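You operate a simulated robot arm through the tools that you are given. There is no shell and no other tool.

You are at the controls of a simulated robot arm. One attempt, no reset.

TASK
Stand the syrup in the small box, then wipe the splash and the crumbs off the worktop.
Fine: use the purple cloth and put it back; the small box stays put. Set down upright: syrup bottle. What is to be rubbed or washed off counts as gone when no trace of it is left.

It is judged by the outcome, as a careful person would: the job done as asked, and still so three seconds after it is handed in. It fails if anything else is knocked over, pushed out of place, dropped, spilled or broken. Flat cloth is picked up by pressing the open fingertips on it (5 to 10 N) and closing them slowly along it; thin cloth reads only 2 to 8 mm in the jaws.

THE ROBOT
A 7-joint arm with a two-finger parallel gripper, fixed in place. Base frame: the origin is on the floor under the middle of its stand, x ahead of it, y to its left, z up; the work surface is at about z = 0.9. Readings come in m, degrees, newtons and seconds.
With the tool pointing down near the work surface it reaches from about 0.3 to 0.68 m from the base axis. Its first joint turns from -66.0 to 66.0 degrees. Payload 1.57 kg.
The tool frame sits at the grasp point between the pads (the TCP): z along the fingers, y along the line on which they close. The tips reach 0.03 m beyond it. The gripper opens to 0.11 m. The fingers are 0.024 m wide and 0.012 m thick; the gripper's body (0.048 by 0.112 m) begins 0.078 m behind the TCP.
Orientation is that of the tool frame in the base frame, as a unit quaternion [x, y, z, w]. With the fingers straight down and closing along the base's y, the tool's x points along the base's -x, its y along +y and its z along -z.

THE INTERFACE
- The arm moves only by the tool servo_tool. Its argument "moves" is text: rows parted by semicolons, each of 7 numbers parted by spaces: the shift along the tool's x, y, z in m, then the turn, a rotation vector about the tool's x, y, z in degrees, then the gripper command, from -1 (shut) to 1 (fully open), values between in proportion. In form: dx dy dz wx wy wz grip; .... A call has 1 to 20 rows; each row shifts and turns the commanded pose from where the row before left it, along the tool's axes as they then stand. A row lasts 0.2 s, in which the tool goes at most 0.05 m and 8.6 degrees; a call with a longer step from one row to the next is refused whole, and so is a gripper value outside its range. A pose out of reach is approached as far as the arm can. The call stops where the force on the tool passes 60 N (or 10 N more than at its start, if that is more) or the arm is blocked; 0.2 s more then pass. The fingers move at their own pace (about 0.108 m/s each) and stop on an object; they squeeze with about 27 N. The grip force told is the motor's: it shows also when the fingers shut on nothing. Time passes only in rows, and 0.2 s behind the last, so rows that do not move let the fingers close. The reply holds the time, the measured pose of the TCP, the force on the tool along the base axes, the opening and the grip force, in the units named above and with some noise, with the torque about the TCP (base axes, N m) and any sound that the robot's microphone picked up.
- Cameras (640 x 400 px; columns grow to the right, rows downward): "scene" is fixed at [0.1666, -0.396, 1.4029]; the picture's right is [0.75, -0.66, 0.00], its down [-0.39, -0.44, -0.81] and it looks along [0.53, 0.61, -0.59] (base axes); focal length 342 px, centre (320, 200). "wrist" rides on the gripper at [0.07, 0.016, -0.141] in the tool frame; the picture's right is [-0.23, 0.97, 0.00], its down [-0.86, -0.20, -0.48] and it looks along [-0.47, -0.11, 0.88] (tool axes); focal length 222 px, centre (320, 200). There is no depth. A picture from a camera that has moved, and an enlarged one, comes with that camera's place and axes in the base frame and with its lens.
- grab_frame(camera): a new picture of that camera. No time passes.
- close_up(camera, box): a new picture of the part [left, top, right, bottom] of that camera's present view, enlarged. No time passes.
- hand_in(): hands the job in; it is judged then, once.

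Nothing tells you positions but the pictures and the camera data. Unless the task says otherwise, let go and move clear before handing in.

The tools are called by a JSON object that holds its "op" and its "data". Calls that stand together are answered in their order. servo_tool: Moves the arm, as the interface text tells. Its arguments: {"type":"object","properties":{"moves":{"type":"string"}},"required":["moves"]} The other tools are called the same way: grab_frame (camera) takes a picture; close_up (camera, box) takes an enlarged picture of a part of a camera's view; hand_in () hands the job in.

At the start:

```text
time_s: 0.0
ee_pos: [0.4008, -0.1152, 1.1815]
ee_rot: [0.0, 1.0, 0.0, 0.001]
wrist_force: [-0.2, -0.9, -0.2]
moment: [-0.01, -0.01, 0.01]
gripper_width: 0.11
grip_force: 0.0
```

scene: 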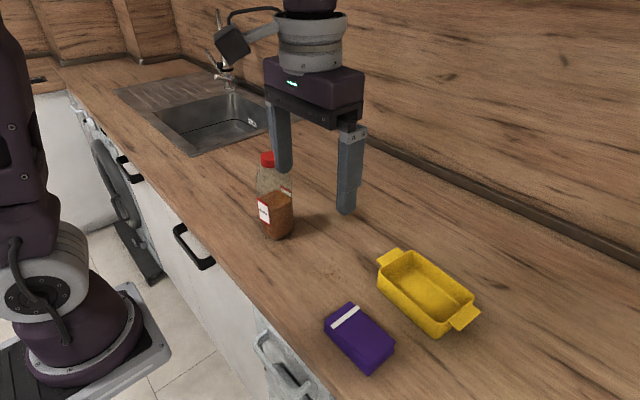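
wrist: 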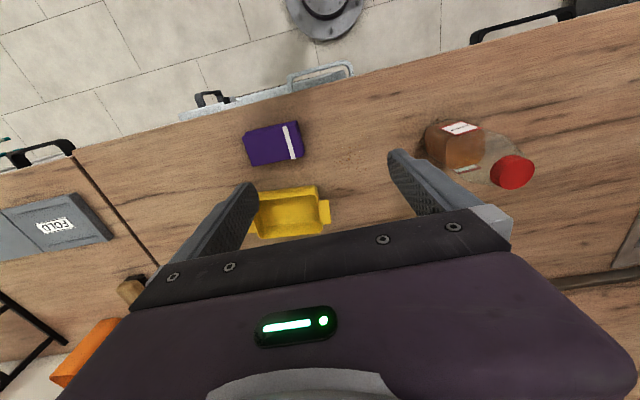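

I see a syrup bottle with a red cap on the worktop, a small yellow box and a folded purple cloth. I'll take close-ups to find the splash and crumbs before I move anything.

{"op": "close_up", "data": {"camera": "scene", "box": [220, 130, 380, 260]}}

{"op": "close_up", "data": {"camera": "scene", "box": [300, 230, 500, 390]}}

{"op": "close_up", "data": {"camera": "wrist", "box": [180, 80, 400, 240]}}

{"op": "close_up", "data": {"camera": "wrist", "box": [380, 60, 640, 240]}}

{"op": "close_up", "data": {"camera": "scene", "box": [340, 120, 640, 320]}}

```text
3.08 times, centred on (300, 195) of scene
camera zoom: at [0.1666, -0.396, 1.4029], right [0.75, -0.66, 0.0], down [-0.39, -0.44, -0.81], along [0.53, 0.61, -0.59], focal length 1052 px, centre (382, 215)
```

zoom: 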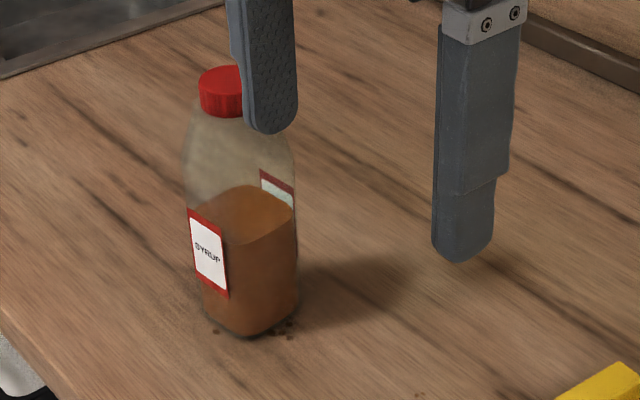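

```text
2.50 times, centred on (400, 310) of scene
camera zoom: at [0.1666, -0.396, 1.4029], right [0.75, -0.66, 0.0], down [-0.39, -0.44, -0.81], along [0.53, 0.61, -0.59], focal length 855 px, centre (120, -75)
```

zoom: 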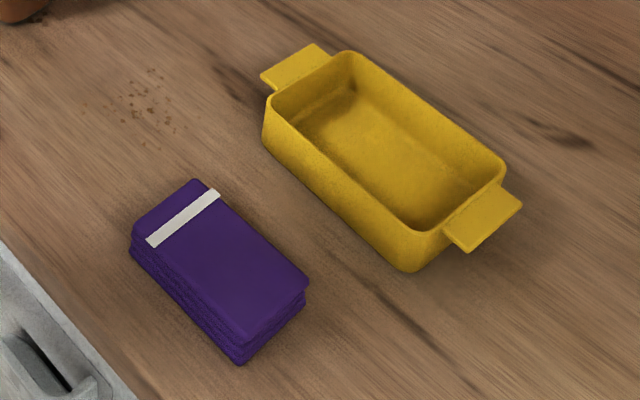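

```text
2.50 times, centred on (290, 160) of wrist
camera zoom: at [0.3313, -0.0988, 1.323], right [0.23, 0.97, 0.0], down [0.86, -0.2, 0.48], along [0.47, -0.11, -0.88], focal length 555 px, centre (395, 300)
```

zoom: 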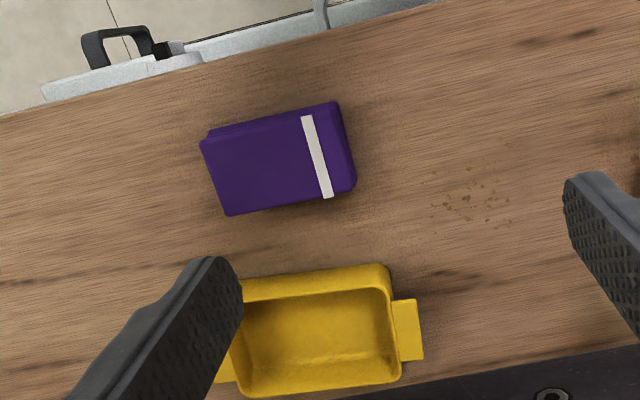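

```text
2.22 times, centred on (510, 150) of wrist
camera zoom: at [0.3313, -0.0988, 1.323], right [0.23, 0.97, 0.0], down [0.86, -0.2, 0.48], along [0.47, -0.11, -0.88], focal length 494 px, centre (-102, 311)
```

zoom: 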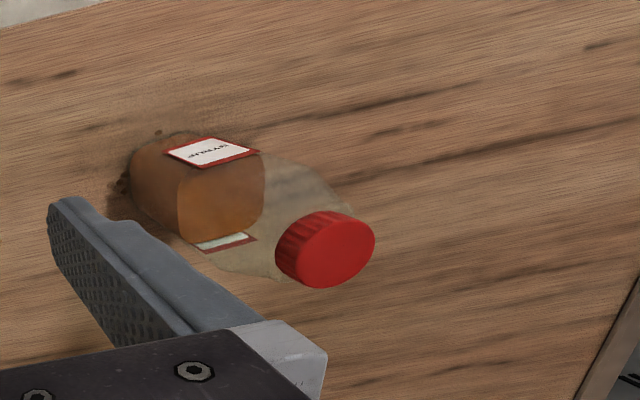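

```text
2.00 times, centred on (490, 220) of scene
camera zoom: at [0.1666, -0.396, 1.4029], right [0.75, -0.66, 0.0], down [-0.39, -0.44, -0.81], along [0.53, 0.61, -0.59], focal length 684 px, centre (-20, 160)
```

zoom: 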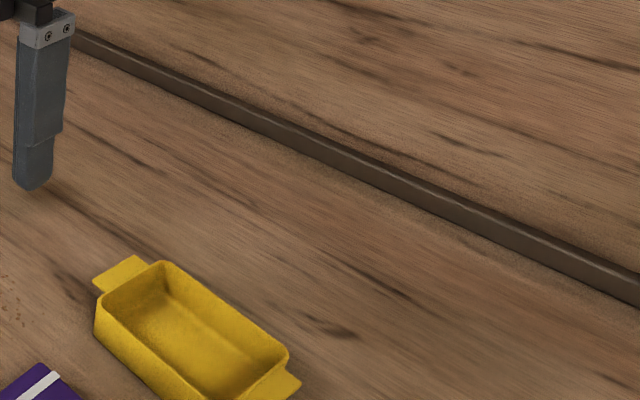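

The crumbs look to be near (0.48, -0.07), with dark drops around the bottle foot near (0.475, 0.10). The box is near (0.55, -0.22) and the cloth near (0.415, -0.20). I'll raise the arm and shift toward the bottle for a better view.

{"op": "servo_tool", "data": {"moves": "0 0.02 -0.02 0 0 0 1; 0 0.03 -0.02 0 0 0 1; 0 0.03 -0.02 0 0 0 1; 0 0.03 -0.01 0 0 0 1; 0 0.02 0 0 0 0 1; 0 0 0 0 0 0 1"}}

```text
time_s: 1.4
ee_pos: [0.4002, 0.0171, 1.2513]
ee_rot: [0.0, 1.0, 0.0, 0.0]
wrist_force: [-0.9, -0.6, -0.4]
moment: [0.02, 0.02, -0.03]
gripper_width: 0.11
grip_force: 0.1
```

The arm is now higher and nearer the bottle. I'll take both pictures again.

{"op": "grab_frame", "data": {"camera": "wrist"}}

{"op": "grab_frame", "data": {"camera": "scene"}}

{"op": "close_up", "data": {"camera": "wrist", "box": [300, 80, 460, 200]}}

{"op": "close_up", "data": {"camera": "scene", "box": [220, 130, 380, 260]}}

```text
taken
camera wrist: at [0.3309, 0.0331, 1.3916], right [0.23, 0.97, 0.0], down [0.86, -0.2, 0.48], along [0.47, -0.11, -0.88], focal length 222 px, centre (320, 200)
```

wrist: 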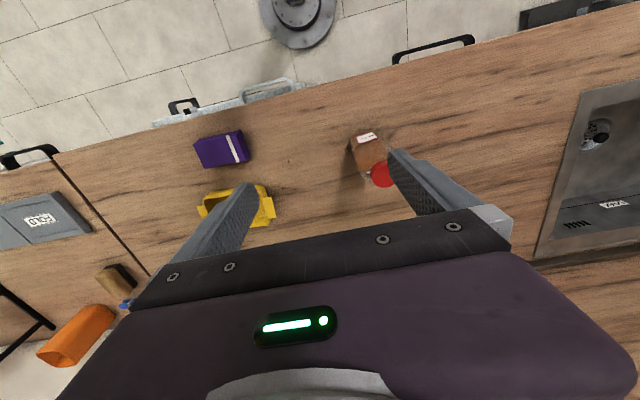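

```text
taken
```

scene: 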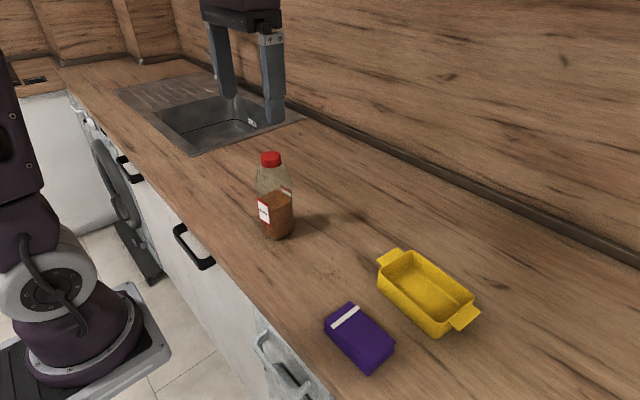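

```text
3.33 times, centred on (380, 140) of wrist
camera zoom: at [0.3309, 0.0331, 1.3916], right [0.23, 0.97, 0.0], down [0.86, -0.2, 0.48], along [0.47, -0.11, -0.88], focal length 740 px, centre (120, 400)
```

zoom: 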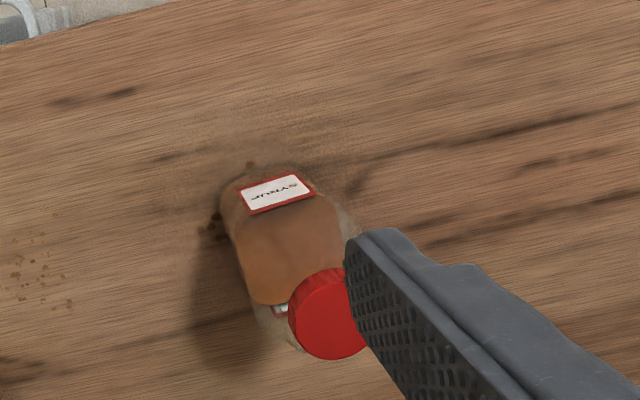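

```text
3.08 times, centred on (300, 195) of scene
camera zoom: at [0.1666, -0.396, 1.4029], right [0.75, -0.66, 0.0], down [-0.39, -0.44, -0.81], along [0.53, 0.61, -0.59], focal length 1052 px, centre (382, 215)
```

zoom: 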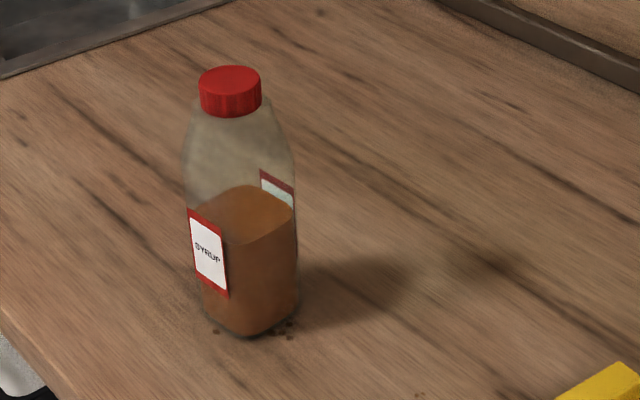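

The bottle axis is at about (0.469, 0.092) with the cap top near z = 1.094, and it looks slightly yawed. I'll zoom in to measure the yaw, and check the box and crumbs too.

{"op": "close_up", "data": {"camera": "wrist", "box": [340, 110, 400, 150]}}

{"op": "close_up", "data": {"camera": "scene", "box": [245, 190, 305, 250]}}

{"op": "close_up", "data": {"camera": "wrist", "box": [180, 110, 300, 240]}}

{"op": "close_up", "data": {"camera": "scene", "box": [320, 250, 400, 310]}}

{"op": "close_up", "data": {"camera": "scene", "box": [370, 240, 490, 345]}}

```text
10.00 times, centred on (370, 130) of wrist
camera zoom: at [0.3309, 0.0331, 1.3916], right [0.23, 0.97, 0.0], down [0.86, -0.2, 0.48], along [0.47, -0.11, -0.88], focal length 2221 px, centre (-180, 900)
```

zoom: 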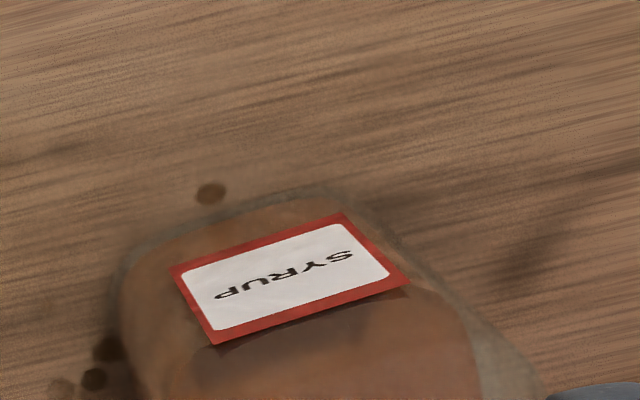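

```text
6.67 times, centred on (275, 220) of scene
camera zoom: at [0.1666, -0.396, 1.4029], right [0.75, -0.66, 0.0], down [-0.39, -0.44, -0.81], along [0.53, 0.61, -0.59], focal length 2280 px, centre (620, 67)
```

zoom: 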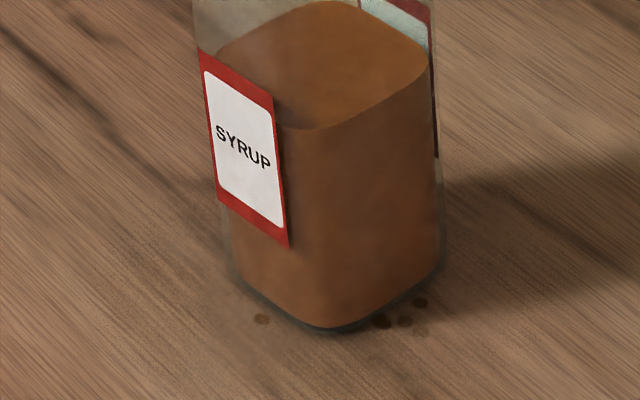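

```text
3.08 times, centred on (240, 175) of wrist
camera zoom: at [0.3309, 0.0331, 1.3916], right [0.23, 0.97, 0.0], down [0.86, -0.2, 0.48], along [0.47, -0.11, -0.88], focal length 684 px, centre (566, 277)
```

zoom: 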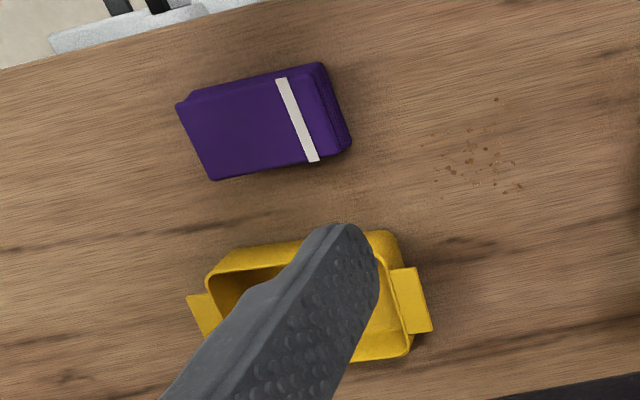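

```text
6.67 times, centred on (360, 280) of scene
camera zoom: at [0.1666, -0.396, 1.4029], right [0.75, -0.66, 0.0], down [-0.39, -0.44, -0.81], along [0.53, 0.61, -0.59], focal length 2280 px, centre (53, -333)
```

zoom: 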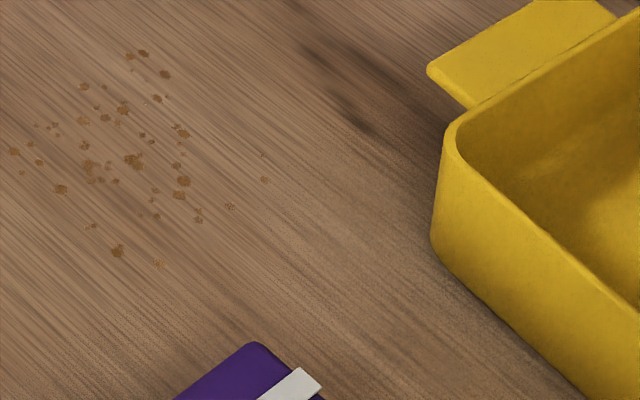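

```text
3.81 times, centred on (430, 292) of scene
camera zoom: at [0.1666, -0.396, 1.4029], right [0.75, -0.66, 0.0], down [-0.39, -0.44, -0.81], along [0.53, 0.61, -0.59], focal length 1303 px, centre (-99, -152)
```

zoom: 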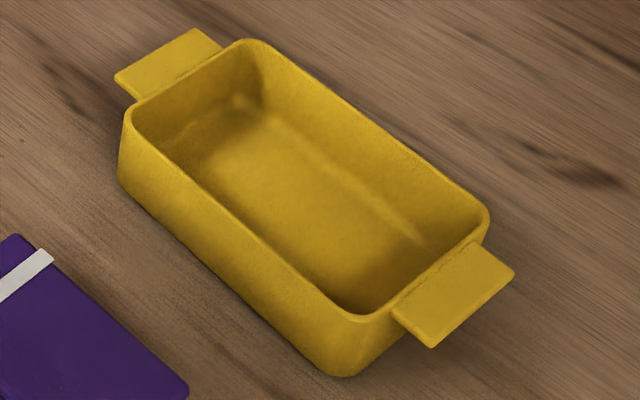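

The bottle is about 5.4 cm square, yawed about +5°, with its axis near (0.469, 0.0925). Drops of the splash show all round its foot. The box is yawed about -5°, centred near (0.55, -0.22). I'll line up above the bottle first.

{"op": "servo_tool", "data": {"moves": "-0.017 0.019 0 0 0 0 1; -0.017 0.019 0 0 0 0 1; -0.017 0.019 0 0 0 0 1; -0.0173 0.0184 0 0 0 0 1; 0 0 0 0 0 -5.5 1; 0 0 0 0 0 0 1"}}

{"op": "grab_frame", "data": {"camera": "wrist"}}

{"op": "grab_frame", "data": {"camera": "scene"}}

```text
time_s: 2.8
ee_pos: [0.4692, 0.0899, 1.2508]
ee_rot: [-0.049, 0.999, 0.0, 0.0]
wrist_force: [-0.2, -1.2, -0.9]
moment: [0.01, -0.01, -0.01]
gripper_width: 0.1097
grip_force: 0.0
```

```text
taken
camera wrist: at [0.3982, 0.0999, 1.3926], right [0.13, 0.99, 0.0], down [0.87, -0.12, 0.48], along [0.47, -0.06, -0.88], focal length 222 px, centre (320, 200)
```

wrist: 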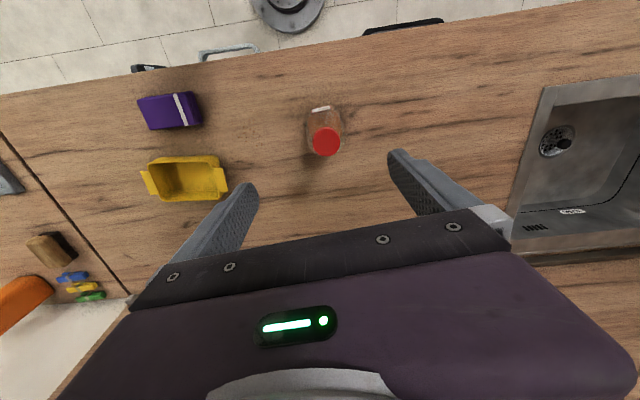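

```text
taken
```

scene: 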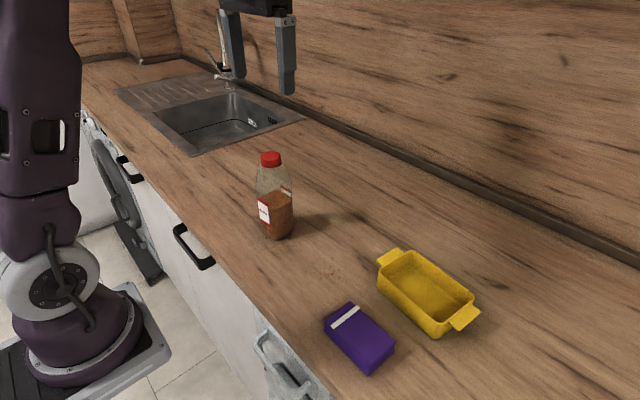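

The gripper is over the bottle. I'll zoom in to check the centring before descending.

{"op": "close_up", "data": {"camera": "wrist", "box": [280, 90, 380, 170]}}

{"op": "close_up", "data": {"camera": "wrist", "box": [120, 80, 260, 210]}}

```text
5.00 times, centred on (330, 130) of wrist
camera zoom: at [0.3982, 0.0999, 1.3926], right [0.13, 0.99, 0.0], down [0.87, -0.12, 0.48], along [0.47, -0.06, -0.88], focal length 1111 px, centre (270, 550)
```

zoom: 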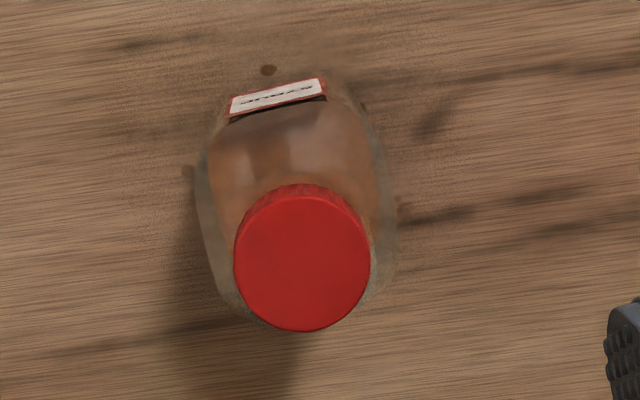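

```text
3.08 times, centred on (190, 145) of wrist
camera zoom: at [0.3982, 0.0999, 1.3926], right [0.13, 0.99, 0.0], down [0.87, -0.12, 0.48], along [0.47, -0.06, -0.88], focal length 684 px, centre (720, 369)
```

zoom: 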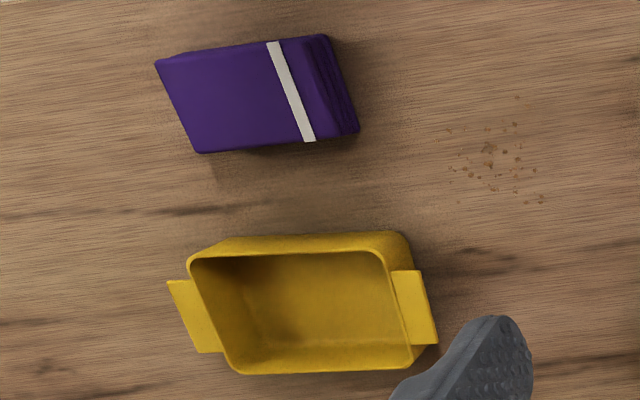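

The refined bottle axis is about (0.473, 0.097), so I'll correct by a few millimetres. Then I'll descend with the fingers either side, keeping the palm above the cap at z = 1.092.

{"op": "servo_tool", "data": {"moves": "-0.0047 0.0066 0 0 0 0 1; 0 0 0.03 0 0 0 1; 0 0 0.04 0 0 0 1; 0 0 0.04 0 0 0 1; 0 0 0.03 0 0 0 1; 0 0 0 0 0 0 1"}}

{"op": "grab_frame", "data": {"camera": "wrist"}}

{"op": "close_up", "data": {"camera": "scene", "box": [200, 80, 360, 250]}}

```text
time_s: 4.2
ee_pos: [0.4728, 0.0956, 1.1115]
ee_rot: [-0.048, 0.999, -0.001, -0.001]
wrist_force: [0.1, -0.4, -0.2]
moment: [0.02, -0.02, -0.01]
gripper_width: 0.1098
grip_force: 0.1
```

```text
taken
camera wrist: at [0.4022, 0.1055, 1.2523], right [0.13, 0.99, 0.0], down [0.87, -0.12, 0.48], along [0.47, -0.06, -0.88], focal length 222 px, centre (320, 200)
```

wrist: 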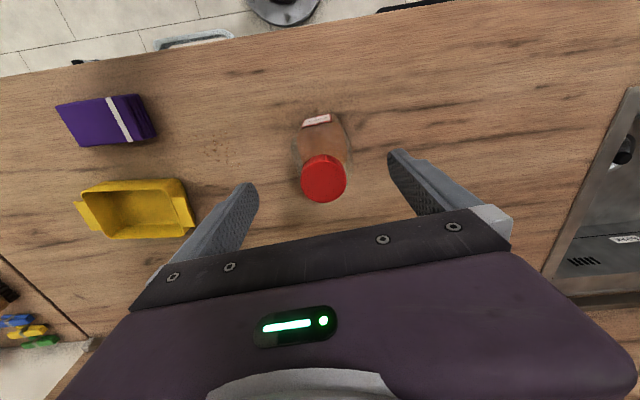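

```text
2.35 times, centred on (280, 165) of scene
camera zoom: at [0.1666, -0.396, 1.4029], right [0.75, -0.66, 0.0], down [-0.39, -0.44, -0.81], along [0.53, 0.61, -0.59], focal length 805 px, centre (414, 282)
```

zoom: 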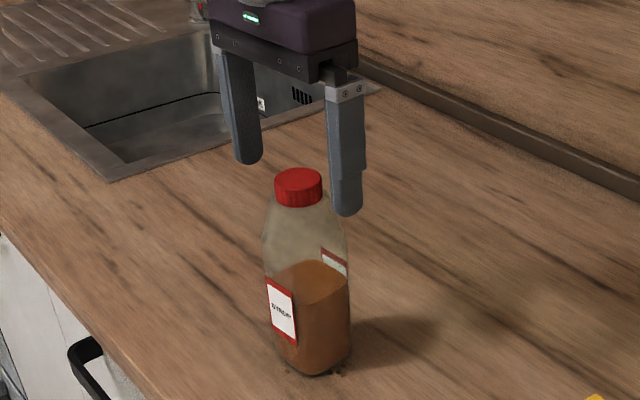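

The cap is centred between the fingers within about 3 mm. I'll descend to grasp height, z of about 1.026.

{"op": "servo_tool", "data": {"moves": "0 0.0015 0.03 0 0 0 1; 0 0 0.03 0 0 0 1; 0 0 0.0255 0 0 0 1; 0 0 0 0 0 0 1; 0 0 0 0 0 0 0.4; 0 0 0 0 0 0 0.2"}}

{"op": "grab_frame", "data": {"camera": "wrist"}}

{"op": "close_up", "data": {"camera": "scene", "box": [200, 100, 360, 250]}}

```text
time_s: 5.6
ee_pos: [0.4721, 0.0978, 1.0298]
ee_rot: [-0.048, 0.999, 0.0, 0.0]
wrist_force: [-0.2, 0.2, 0.4]
moment: [0.03, -0.01, 0.03]
gripper_width: 0.0659
grip_force: 0.0
```

```text
taken
camera wrist: at [0.4015, 0.1075, 1.1696], right [0.13, 0.99, 0.0], down [0.87, -0.12, 0.48], along [0.47, -0.06, -0.88], focal length 222 px, centre (320, 200)
```

wrist: 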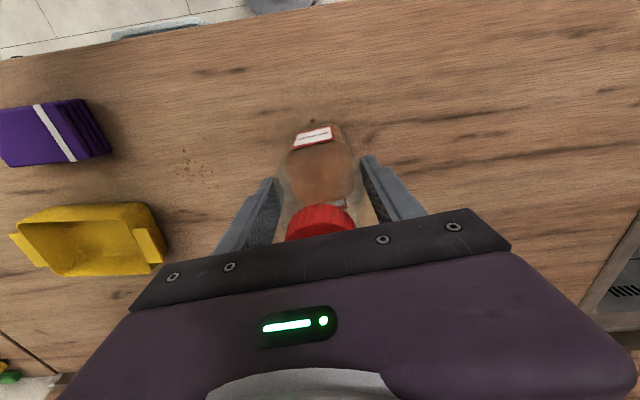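

```text
2.67 times, centred on (280, 175) of scene
camera zoom: at [0.1666, -0.396, 1.4029], right [0.75, -0.66, 0.0], down [-0.39, -0.44, -0.81], along [0.53, 0.61, -0.59], focal length 912 px, centre (427, 267)
```

zoom: 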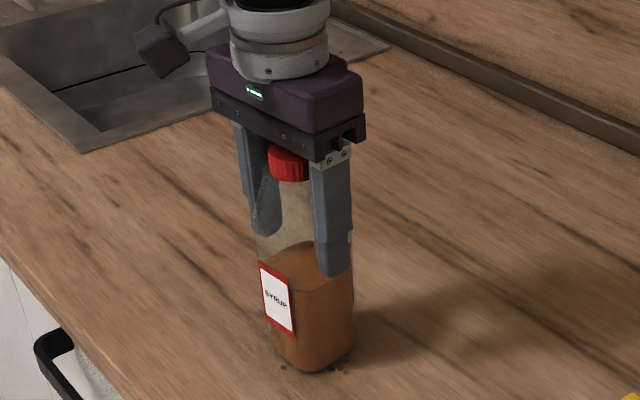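

The fingers straddle the bottle body with the palm clear of the cap. Now I'll close in small steps.

{"op": "servo_tool", "data": {"moves": "0 0 0 0 0 0 0.12; 0 0 0 0 0 0 0.06; 0 0 0 0 0 0 0; 0 0 0 0 0 0 -0.1; 0 0 0 0 0 0 -0.3; 0 0 0 0 0 0 -0.6; 0 0 0 0 0 0 -1; 0 0 0 0 0 0 -1"}}

{"op": "close_up", "data": {"camera": "scene", "box": [200, 100, 360, 250]}}

```text
time_s: 7.4
ee_pos: [0.4706, 0.0979, 1.0286]
ee_rot: [-0.048, 0.999, -0.001, 0.0]
wrist_force: [-0.8, 0.5, 0.0]
moment: [0.02, -0.04, -0.01]
gripper_width: 0.0618
grip_force: 27.1
```

```text
2.67 times, centred on (280, 175) of scene
camera zoom: at [0.1666, -0.396, 1.4029], right [0.75, -0.66, 0.0], down [-0.39, -0.44, -0.81], along [0.53, 0.61, -0.59], focal length 912 px, centre (427, 267)
```

zoom: 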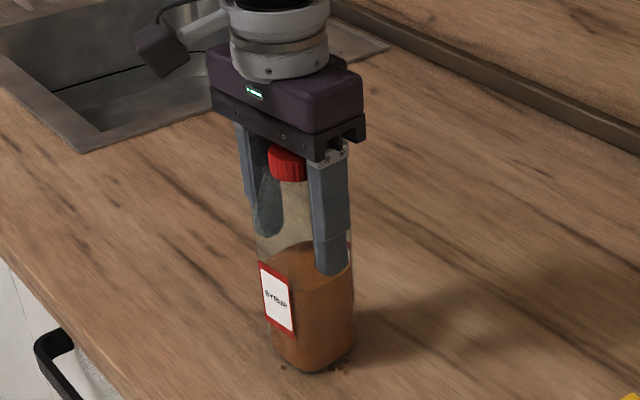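

The bottle is gripped at 62 mm with 27 N. I'll lift it straight up about 11 cm and look at what was underneath.

{"op": "servo_tool", "data": {"moves": "0 0 -0.01 0 0 0 -1; 0 0 -0.02 0 0 0 -1; 0 0 -0.03 0 0 0 -1; 0 0 -0.03 0 0 0 -1; 0 0 -0.02 0 0 0 -1; 0 0 0 0 0 0 -1"}}

{"op": "grab_frame", "data": {"camera": "scene"}}

{"op": "close_up", "data": {"camera": "scene", "box": [220, 160, 360, 280]}}

{"op": "grab_frame", "data": {"camera": "wrist"}}

```text
time_s: 8.8
ee_pos: [0.4713, 0.0971, 1.1353]
ee_rot: [-0.048, 0.999, 0.0, 0.0]
wrist_force: [-0.3, -0.3, -5.9]
moment: [0.0, 0.03, 0.04]
gripper_width: 0.0615
grip_force: 27.5
```

```text
taken
```

scene: 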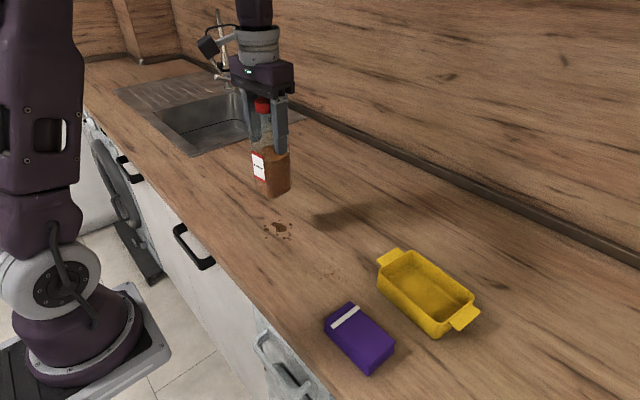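

```text
3.33 times, centred on (290, 220) of scene
camera zoom: at [0.1667, -0.396, 1.4029], right [0.75, -0.66, 0.0], down [-0.39, -0.44, -0.81], along [0.53, 0.61, -0.59], focal length 1140 px, centre (420, 133)
```

zoom: 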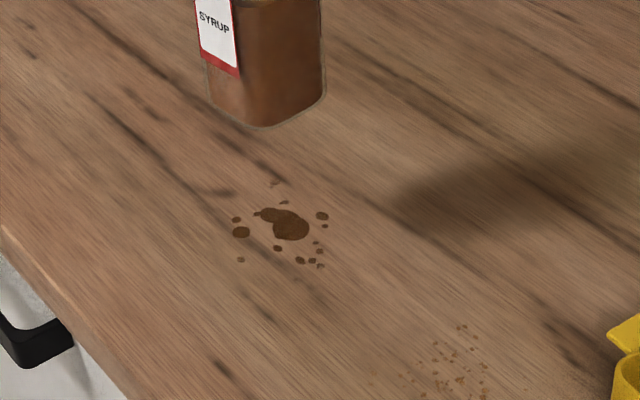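

```text
taken
camera wrist: at [0.4023, 0.1075, 1.2771], right [0.13, 0.99, 0.0], down [0.87, -0.12, 0.48], along [0.47, -0.06, -0.88], focal length 222 px, centre (320, 200)
```

wrist: 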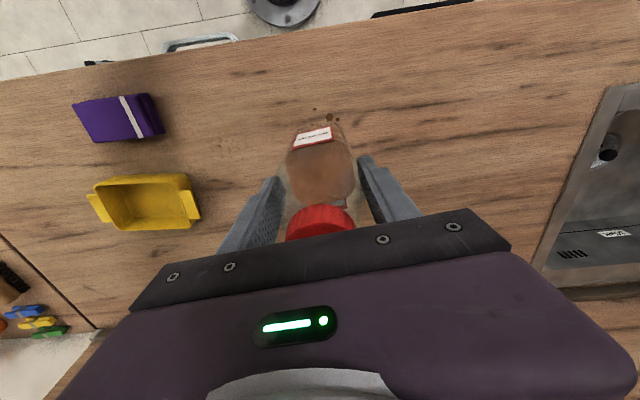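

The bottle is up (about 0.6 kg) and a brown splash with droplets shows where it stood. I'll turn it to the box's yaw and carry it at this height to above the box centre, near (0.55, -0.219).

{"op": "servo_tool", "data": {"moves": "0 0 0 0 0 5.3 -1; 0 0 0 0 0 5.3 -1; -0.0053 -0.0154 0 0 0 0 -1; -0.0106 -0.0308 0 0 0 0 -1; -0.0106 -0.0308 0 0 0 0 -1; -0.0106 -0.0308 0 0 0 0 -1; -0.0106 -0.0308 0 0 0 0 -1; -0.0106 -0.0308 0 0 0 0 -1; -0.0106 -0.0308 0 0 0 0 -1; -0.0106 -0.0308 0 0 0 0 -1; -0.0106 -0.0308 0 0 0 0 -1; -0.0106 -0.0308 0 0 0 0 -1; -0.0053 -0.0154 0 0 0 0 -1; 0 0 0 0 0 0 -1; 0 0 0 0 0 0 -1"}}

{"op": "grab_frame", "data": {"camera": "scene"}}

{"op": "grab_frame", "data": {"camera": "wrist"}}

{"op": "close_up", "data": {"camera": "scene", "box": [360, 180, 520, 350]}}

```text
time_s: 12.0
ee_pos: [0.5498, -0.217, 1.138]
ee_rot: [0.044, 0.999, 0.0, 0.0]
wrist_force: [-0.5, 0.3, -4.7]
moment: [-0.02, 0.04, -0.02]
gripper_width: 0.0614
grip_force: 26.6
```

```text
taken
```

scene: 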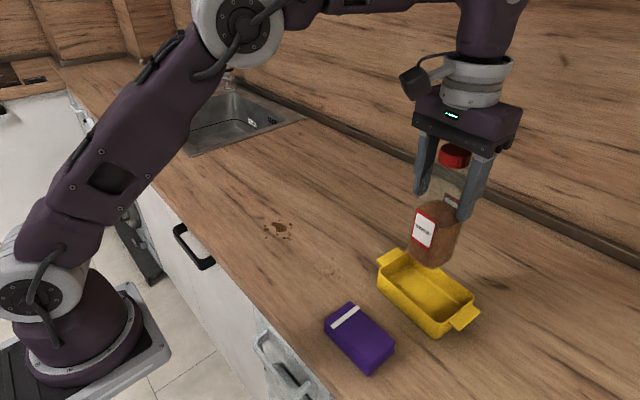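

```text
taken
camera wrist: at [0.4832, -0.1937, 1.2792], right [0.31, 0.95, 0.0], down [0.83, -0.27, 0.48], along [0.45, -0.15, -0.88], focal length 222 px, centre (320, 200)
```

wrist: 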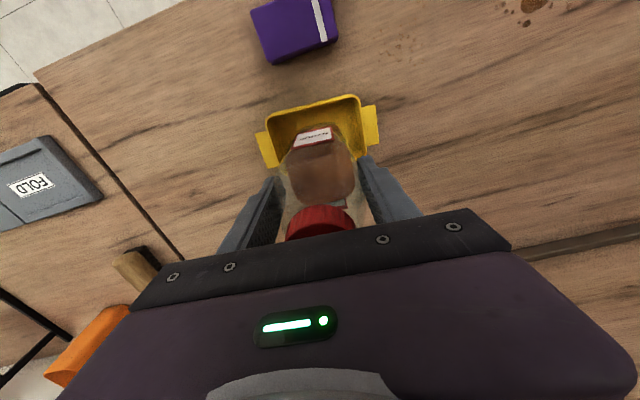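

```text
2.35 times, centred on (440, 265) of scene
camera zoom: at [0.1667, -0.396, 1.4029], right [0.75, -0.66, 0.0], down [-0.39, -0.44, -0.81], along [0.53, 0.61, -0.59], focal length 805 px, centre (38, 47)
```

zoom: 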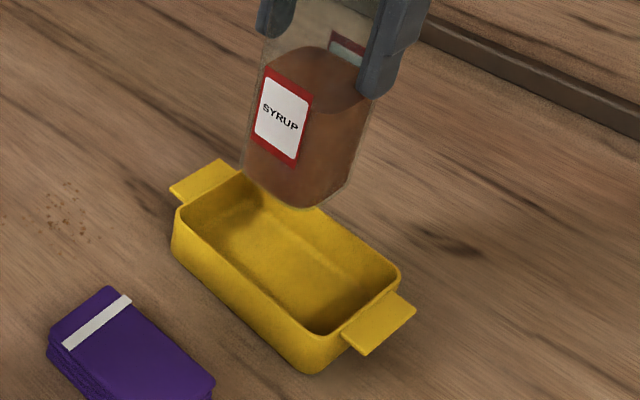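

The bottle hangs above the box. I'll zoom in from the wrist camera to compare the bottle and box centres before lowering.

{"op": "close_up", "data": {"camera": "wrist", "box": [240, 80, 400, 200]}}

```text
3.33 times, centred on (320, 140) of wrist
camera zoom: at [0.4832, -0.1937, 1.2792], right [0.31, 0.95, 0.0], down [0.83, -0.27, 0.48], along [0.45, -0.15, -0.88], focal length 740 px, centre (320, 400)
```

zoom: 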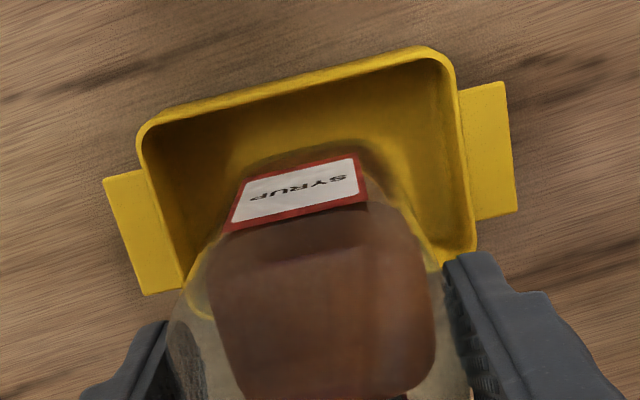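

The bottle is within 3 mm of the box centre, and I'll trim that. I'll lower most of the way, then look again before the last few centimetres.

{"op": "servo_tool", "data": {"moves": "-0.0022 -0.0018 0 0 0 0 -1; 0 0 0.015 0 0 0 -1; 0 0 0.02 0 0 0 -1; 0 0 0.01 0 0 0 -1; 0 0 0 0 0 0 -1"}}

{"op": "close_up", "data": {"camera": "scene", "box": [360, 180, 520, 350]}}

{"op": "close_up", "data": {"camera": "wrist", "box": [240, 80, 400, 200]}}

```text
time_s: 13.2
ee_pos: [0.5536, -0.2195, 1.0918]
ee_rot: [0.045, 0.999, 0.0, 0.0]
wrist_force: [-0.1, 0.0, -4.8]
moment: [0.01, 0.05, 0.0]
gripper_width: 0.0617
grip_force: 27.2
```

```text
2.35 times, centred on (440, 265) of scene
camera zoom: at [0.1667, -0.396, 1.4029], right [0.75, -0.66, 0.0], down [-0.39, -0.44, -0.81], along [0.53, 0.61, -0.59], focal length 805 px, centre (38, 47)
```

zoom: 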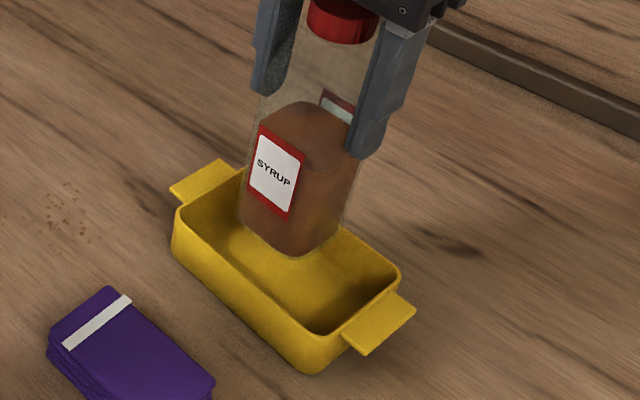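

```text
3.33 times, centred on (320, 140) of wrist
camera zoom: at [0.485, -0.1972, 1.2333], right [0.31, 0.95, 0.0], down [0.83, -0.27, 0.48], along [0.45, -0.15, -0.88], focal length 740 px, centre (320, 400)
```

zoom: 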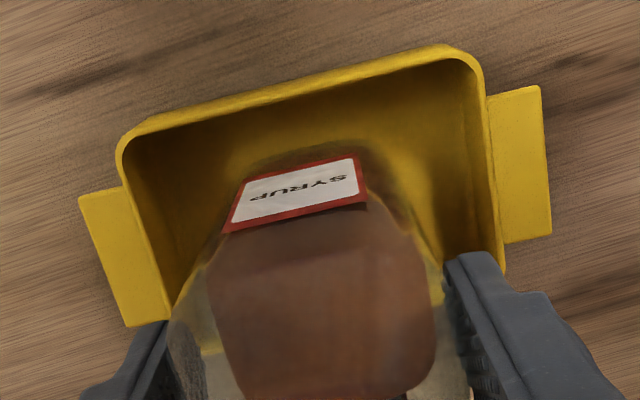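

The bottle base is just above the rim with about 1 cm clearance each way. I'll lower slowly into the box.

{"op": "servo_tool", "data": {"moves": "0 0 0.01 0 0 0 -1; 0 0 0.012 0 0 0 -1; 0 0 0.012 0 0 0 -1; 0 0 0.008 0 0 0 -1; 0 0 0.004 0 0 0 -1; 0 0 0 0 0 0 -1"}}

{"op": "close_up", "data": {"camera": "scene", "box": [360, 180, 520, 350]}}

{"op": "close_up", "data": {"camera": "wrist", "box": [240, 80, 400, 200]}}

```text
time_s: 14.6
ee_pos: [0.5536, -0.2193, 1.045]
ee_rot: [0.045, 0.999, 0.0, 0.0]
wrist_force: [0.5, 0.4, -4.7]
moment: [-0.02, 0.06, 0.01]
gripper_width: 0.0616
grip_force: 27.4
```

```text
2.35 times, centred on (440, 265) of scene
camera zoom: at [0.1667, -0.396, 1.4029], right [0.75, -0.66, 0.0], down [-0.39, -0.44, -0.81], along [0.53, 0.61, -0.59], focal length 805 px, centre (38, 47)
```

zoom: 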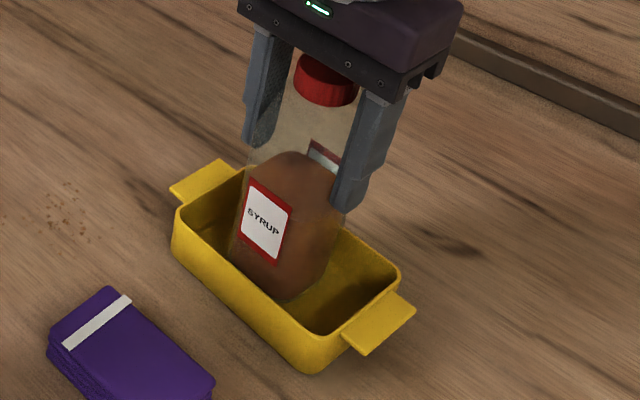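

```text
3.33 times, centred on (320, 140) of wrist
camera zoom: at [0.4858, -0.1977, 1.1868], right [0.31, 0.95, 0.0], down [0.83, -0.27, 0.48], along [0.45, -0.15, -0.88], focal length 740 px, centre (320, 400)
```

zoom: 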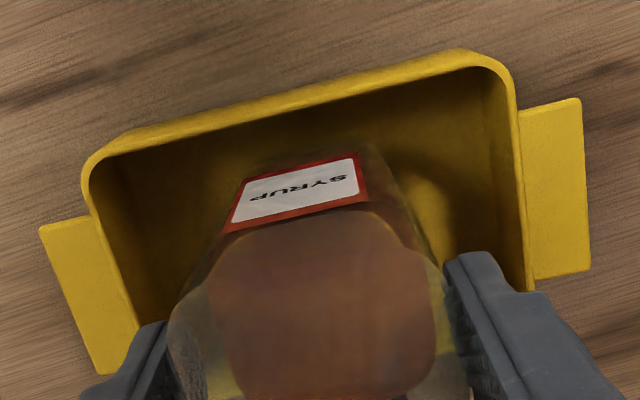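

It is inside the walls and still hanging freely, with the base about 1 cm above the floor. I'll lower in millimetre steps until the load comes off.

{"op": "servo_tool", "data": {"moves": "0 0 0.003 0 0 0 -1; 0 0 0.002 0 0 0 -1; 0 0 0.002 0 0 0 -1; 0 0 0 0 0 0 -1"}}

```text
time_s: 15.6
ee_pos: [0.5531, -0.2206, 1.0393]
ee_rot: [0.044, 0.999, 0.0, -0.001]
wrist_force: [-1.1, 0.3, -5.0]
moment: [0.0, 0.02, 0.02]
gripper_width: 0.0617
grip_force: 27.1
```

The bottle is still hanging, so I'll continue with small steps.

{"op": "servo_tool", "data": {"moves": "0 0 0.002 0 0 0 -1; 0 0 0.001 0 0 0 -1; 0 0 0 0 0 0 -1"}}

```text
time_s: 16.4
ee_pos: [0.5527, -0.2203, 1.0355]
ee_rot: [0.044, 0.999, 0.0, -0.001]
wrist_force: [-0.5, -0.4, -4.2]
moment: [0.01, 0.05, 0.0]
gripper_width: 0.0616
grip_force: 26.7
```

It is still carrying nearly the full weight, with about 3 mm to go by estimate.

{"op": "servo_tool", "data": {"moves": "0 0 0.001 0 0 0 -1; 0 0 0.001 0 0 0 -1; 0 0 0 0 0 0 -1"}}

```text
time_s: 17.2
ee_pos: [0.5534, -0.2201, 1.0329]
ee_rot: [0.044, 0.999, 0.0, 0.001]
wrist_force: [-0.7, -0.2, -5.3]
moment: [-0.02, 0.01, -0.01]
gripper_width: 0.0619
grip_force: 27.1
```

No floor contact yet, so I'll keep going in 1 mm steps.

{"op": "servo_tool", "data": {"moves": "0 0 0.001 0 0 0 -1; 0 0 0 0 0 0 -1"}}

{"op": "servo_tool", "data": {"moves": "0 0 0.001 0 0 0 -1; 0 0 0 0 0 0 -1"}}

```text
time_s: 17.8
ee_pos: [0.5536, -0.22, 1.0329]
ee_rot: [0.045, 0.999, 0.0, 0.001]
wrist_force: [-1.9, 0.8, 0.5]
moment: [0.08, 0.06, -0.01]
gripper_width: 0.0615
grip_force: 26.8
```

```text
time_s: 18.4
ee_pos: [0.5526, -0.221, 1.032]
ee_rot: [0.045, 0.999, -0.001, 0.001]
wrist_force: [-1.6, 2.6, 16.5]
moment: [0.27, 0.28, -0.02]
gripper_width: 0.0618
grip_force: 27.2
```

The bottle is on the box floor, since the force flipped to +16 N. I'll back off 1 mm and open the fingers gently.

{"op": "servo_tool", "data": {"moves": "0 0 -0.001 0 0 0 -1; 0 0 0 0 0 0 -1; 0 0 0 0 0 0 0.13; 0 0 0 0 0 0 0.16; 0 0 0 0 0 0 0.2; 0 0 0 0 0 0 0.3; 0 0 0 0 0 0 0.5; 0 0 0 0 0 0 0.5"}}

{"op": "close_up", "data": {"camera": "scene", "box": [360, 180, 520, 350]}}

{"op": "grab_frame", "data": {"camera": "wrist"}}

```text
time_s: 20.2
ee_pos: [0.5537, -0.2198, 1.0324]
ee_rot: [0.043, 0.999, -0.001, 0.0]
wrist_force: [0.2, 0.1, 0.1]
moment: [0.0, -0.02, -0.01]
gripper_width: 0.0827
grip_force: 0.0
```

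```text
2.35 times, centred on (440, 265) of scene
camera zoom: at [0.1666, -0.396, 1.4029], right [0.75, -0.66, 0.0], down [-0.39, -0.44, -0.81], along [0.53, 0.61, -0.59], focal length 805 px, centre (38, 47)
```

zoom: 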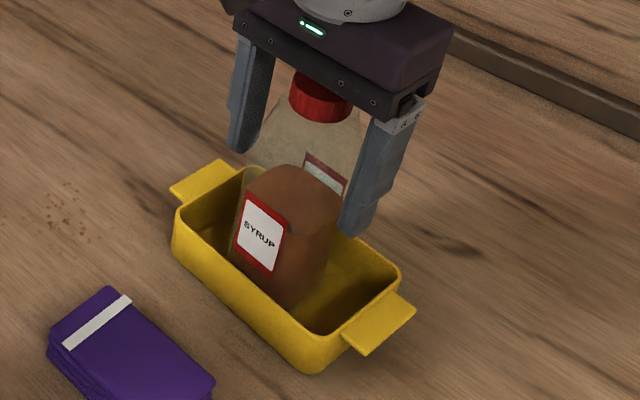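

```text
taken
camera wrist: at [0.4853, -0.1969, 1.1733], right [0.31, 0.95, 0.0], down [0.83, -0.27, 0.48], along [0.45, -0.15, -0.88], focal length 222 px, centre (320, 200)
```

wrist: 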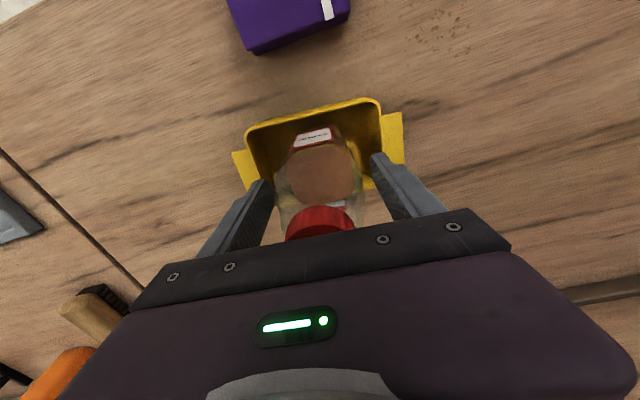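

The bottle stands upright and free in the box. I'll open fully and rise straight up clear of the cap.

{"op": "servo_tool", "data": {"moves": "0 0 0 0 0 0 0.8; 0 0 0 0 0 0 1; 0 0 -0.02 0 0 0 1; 0 0 -0.04 0 0 0 1; 0 0 -0.045 0 0 0 1; 0 0 -0.045 0 0 0 1; 0 0 -0.03 0 0 0 1; 0 0 0 0 0 0 1"}}

{"op": "grab_frame", "data": {"camera": "scene"}}

{"op": "grab_frame", "data": {"camera": "wrist"}}

```text
time_s: 22.0
ee_pos: [0.5526, -0.2208, 1.1908]
ee_rot: [0.045, 0.999, 0.0, -0.001]
wrist_force: [0.2, -0.1, 0.7]
moment: [0.01, 0.02, -0.05]
gripper_width: 0.11
grip_force: 0.0
out of reach, approached as far as the arm can: row 7
```

```text
taken
```

scene: 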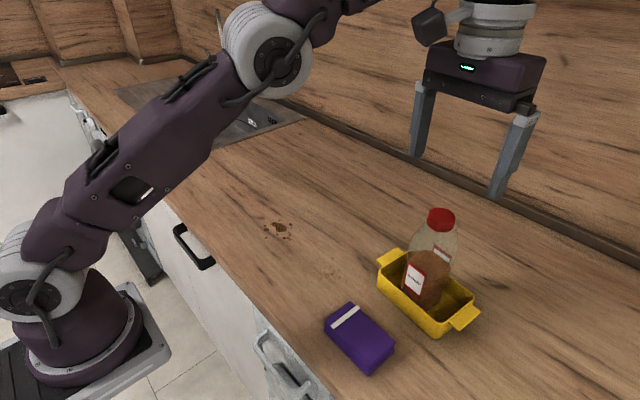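

```text
taken
camera wrist: at [0.4849, -0.1975, 1.332], right [0.31, 0.95, 0.0], down [0.83, -0.28, 0.48], along [0.45, -0.15, -0.88], focal length 222 px, centre (320, 200)
```

wrist: 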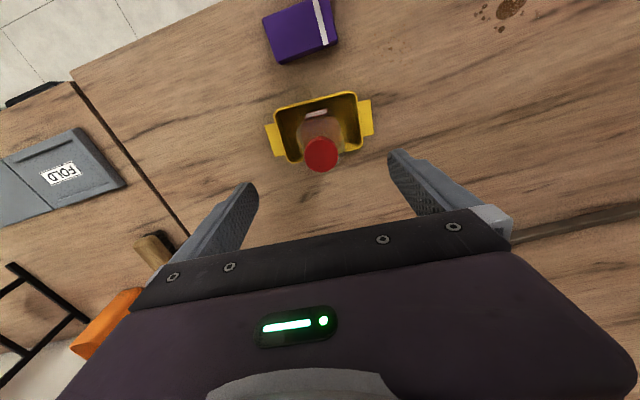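

The bottle is standing in the box and the gripper is clear above it. Next I'll study the cloth closely to decide how to take it.

{"op": "close_up", "data": {"camera": "scene", "box": [315, 295, 405, 380]}}

{"op": "close_up", "data": {"camera": "wrist", "box": [250, 0, 350, 70]}}

{"op": "close_up", "data": {"camera": "scene", "box": [370, 200, 490, 345]}}

```text
4.71 times, centred on (360, 338) of scene
camera zoom: at [0.1666, -0.396, 1.4029], right [0.75, -0.66, 0.0], down [-0.39, -0.44, -0.81], along [0.53, 0.61, -0.59], focal length 1609 px, centre (132, -447)
```

zoom: 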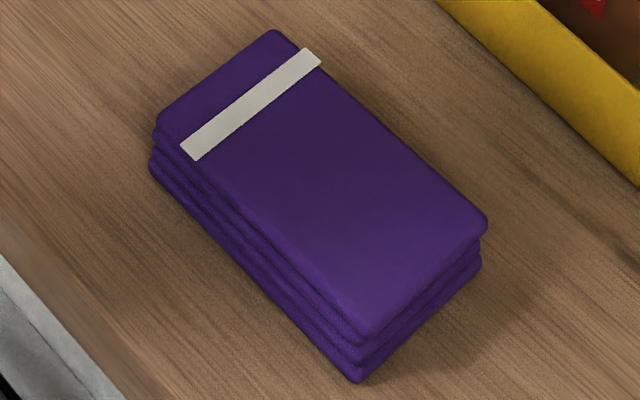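

```text
5.71 times, centred on (300, 35) of wrist
camera zoom: at [0.4849, -0.1975, 1.332], right [0.31, 0.95, 0.0], down [0.83, -0.28, 0.48], along [0.45, -0.15, -0.88], focal length 1269 px, centre (434, 1143)
```

zoom: 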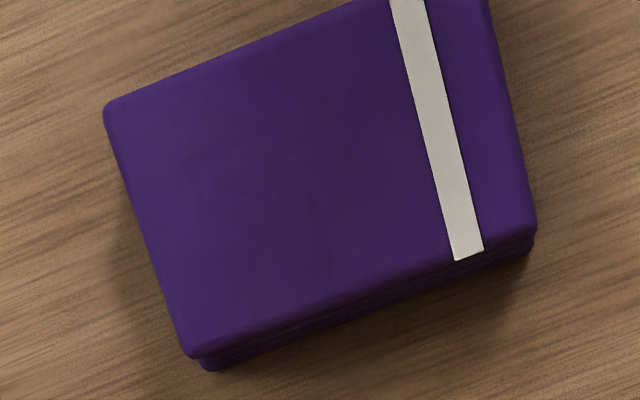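

```text
2.76 times, centred on (430, 272) of scene
camera zoom: at [0.1666, -0.396, 1.4029], right [0.75, -0.66, 0.0], down [-0.39, -0.44, -0.81], along [0.53, 0.61, -0.59], focal length 944 px, centre (17, 0)
```

zoom: 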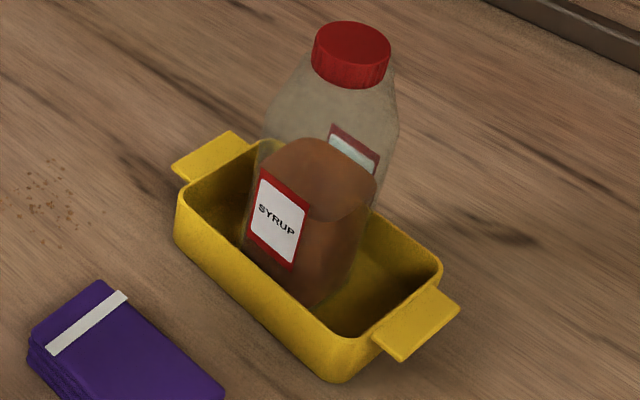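

The cloth is a folded pack about 6 x 10 x 2 cm, centred near (0.417, -0.2025) and nearly square to the axes. I'll move above it and turn the gripper 90° so it closes along x across the short side.

{"op": "servo_tool", "data": {"moves": "0.0342 0.0015 0 0 0 0 1; 0.0342 0.0015 0 0 0 0 1; 0.0342 0.0016 0 0 0 0 1; 0.0341 0.0016 0 0 0 0 1; 0 0 0 0 0 0 1; 0 0 0 0 0 8.5 1; 0 0 0 0 0 8.5 1; 0 0 0 0 0 8.5 1; 0 0 0 0 0 8.5 1; 0 0 0 0 0 0 1"}}

```text
time_s: 24.2
ee_pos: [0.4169, -0.2015, 1.1911]
ee_rot: [0.335, 0.942, 0.0, -0.001]
wrist_force: [0.0, -0.1, -0.2]
moment: [0.0, 0.0, -0.02]
gripper_width: 0.1101
grip_force: 0.0
```

The rotation is going well, now at about -39°. I'll continue to -90°.

{"op": "servo_tool", "data": {"moves": "0 0 0 0 0 8.5 1; 0 0 0 0 0 8.5 1; 0 0 0 0 0 8.5 1; 0 0 0 0 0 8.5 1; 0 0 0 0 0 8.5 1; 0 0 0 0 0 8.4 1; 0 0 0 0 0 0 1; 0 0 0 0 0 0 1"}}

{"op": "grab_frame", "data": {"camera": "wrist"}}

{"op": "grab_frame", "data": {"camera": "scene"}}

```text
time_s: 26.0
ee_pos: [0.4164, -0.2006, 1.1915]
ee_rot: [0.707, 0.707, 0.0, 0.0]
wrist_force: [0.0, 0.8, -0.3]
moment: [-0.02, -0.03, 0.01]
gripper_width: 0.1101
grip_force: 0.1
```

```text
taken
camera wrist: at [0.4338, -0.1305, 1.3329], right [0.97, -0.23, 0.0], down [-0.2, -0.85, 0.48], along [-0.11, -0.47, -0.88], focal length 222 px, centre (320, 200)
```

wrist: 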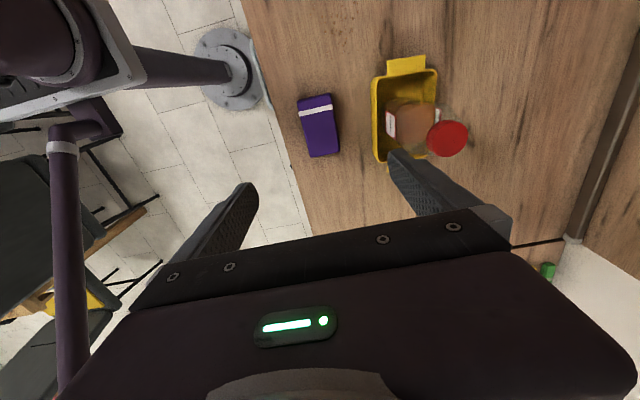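

```text
taken
```

scene: 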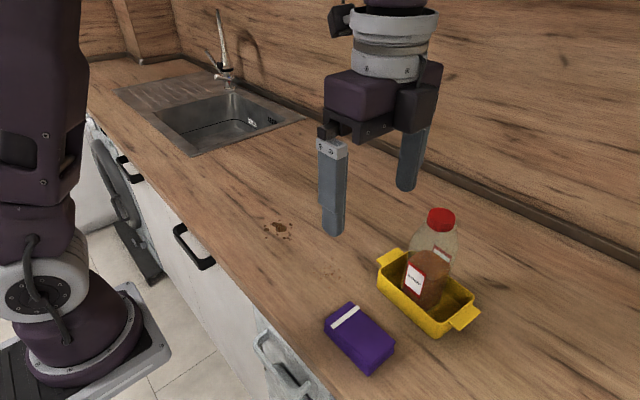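

The gripper is now square to the cloth's short side. I'll zoom in on the cloth from the wrist to check its pose.

{"op": "close_up", "data": {"camera": "wrist", "box": [270, 70, 370, 170]}}

{"op": "close_up", "data": {"camera": "wrist", "box": [350, 40, 490, 180]}}

```text
4.00 times, centred on (320, 120) of wrist
camera zoom: at [0.4338, -0.1305, 1.3329], right [0.97, -0.23, 0.0], down [-0.2, -0.85, 0.48], along [-0.11, -0.47, -0.88], focal length 888 px, centre (320, 520)
```

zoom: 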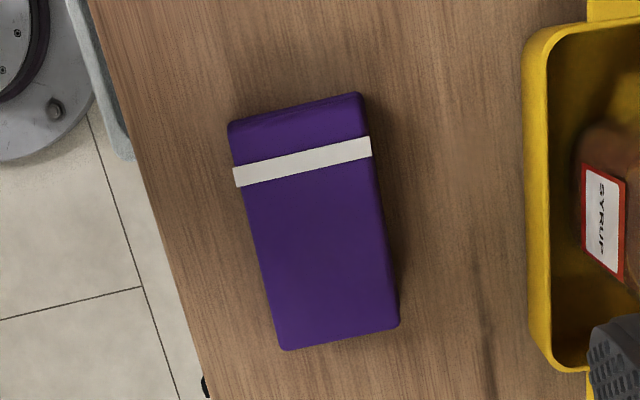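

```text
2.86 times, centred on (420, 110) of wrist
camera zoom: at [0.4338, -0.1305, 1.3329], right [0.97, -0.23, 0.0], down [-0.2, -0.85, 0.48], along [-0.11, -0.47, -0.88], focal length 635 px, centre (34, 457)
```

zoom: 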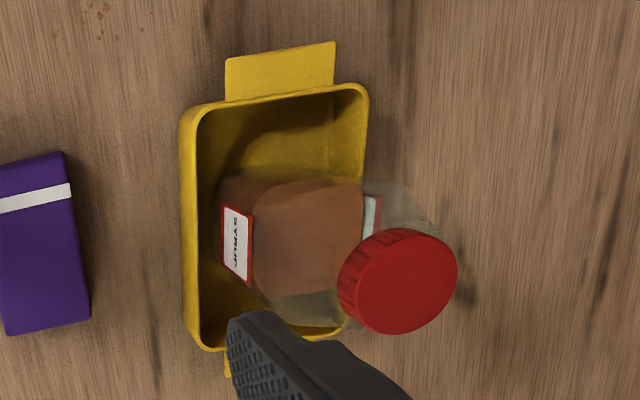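

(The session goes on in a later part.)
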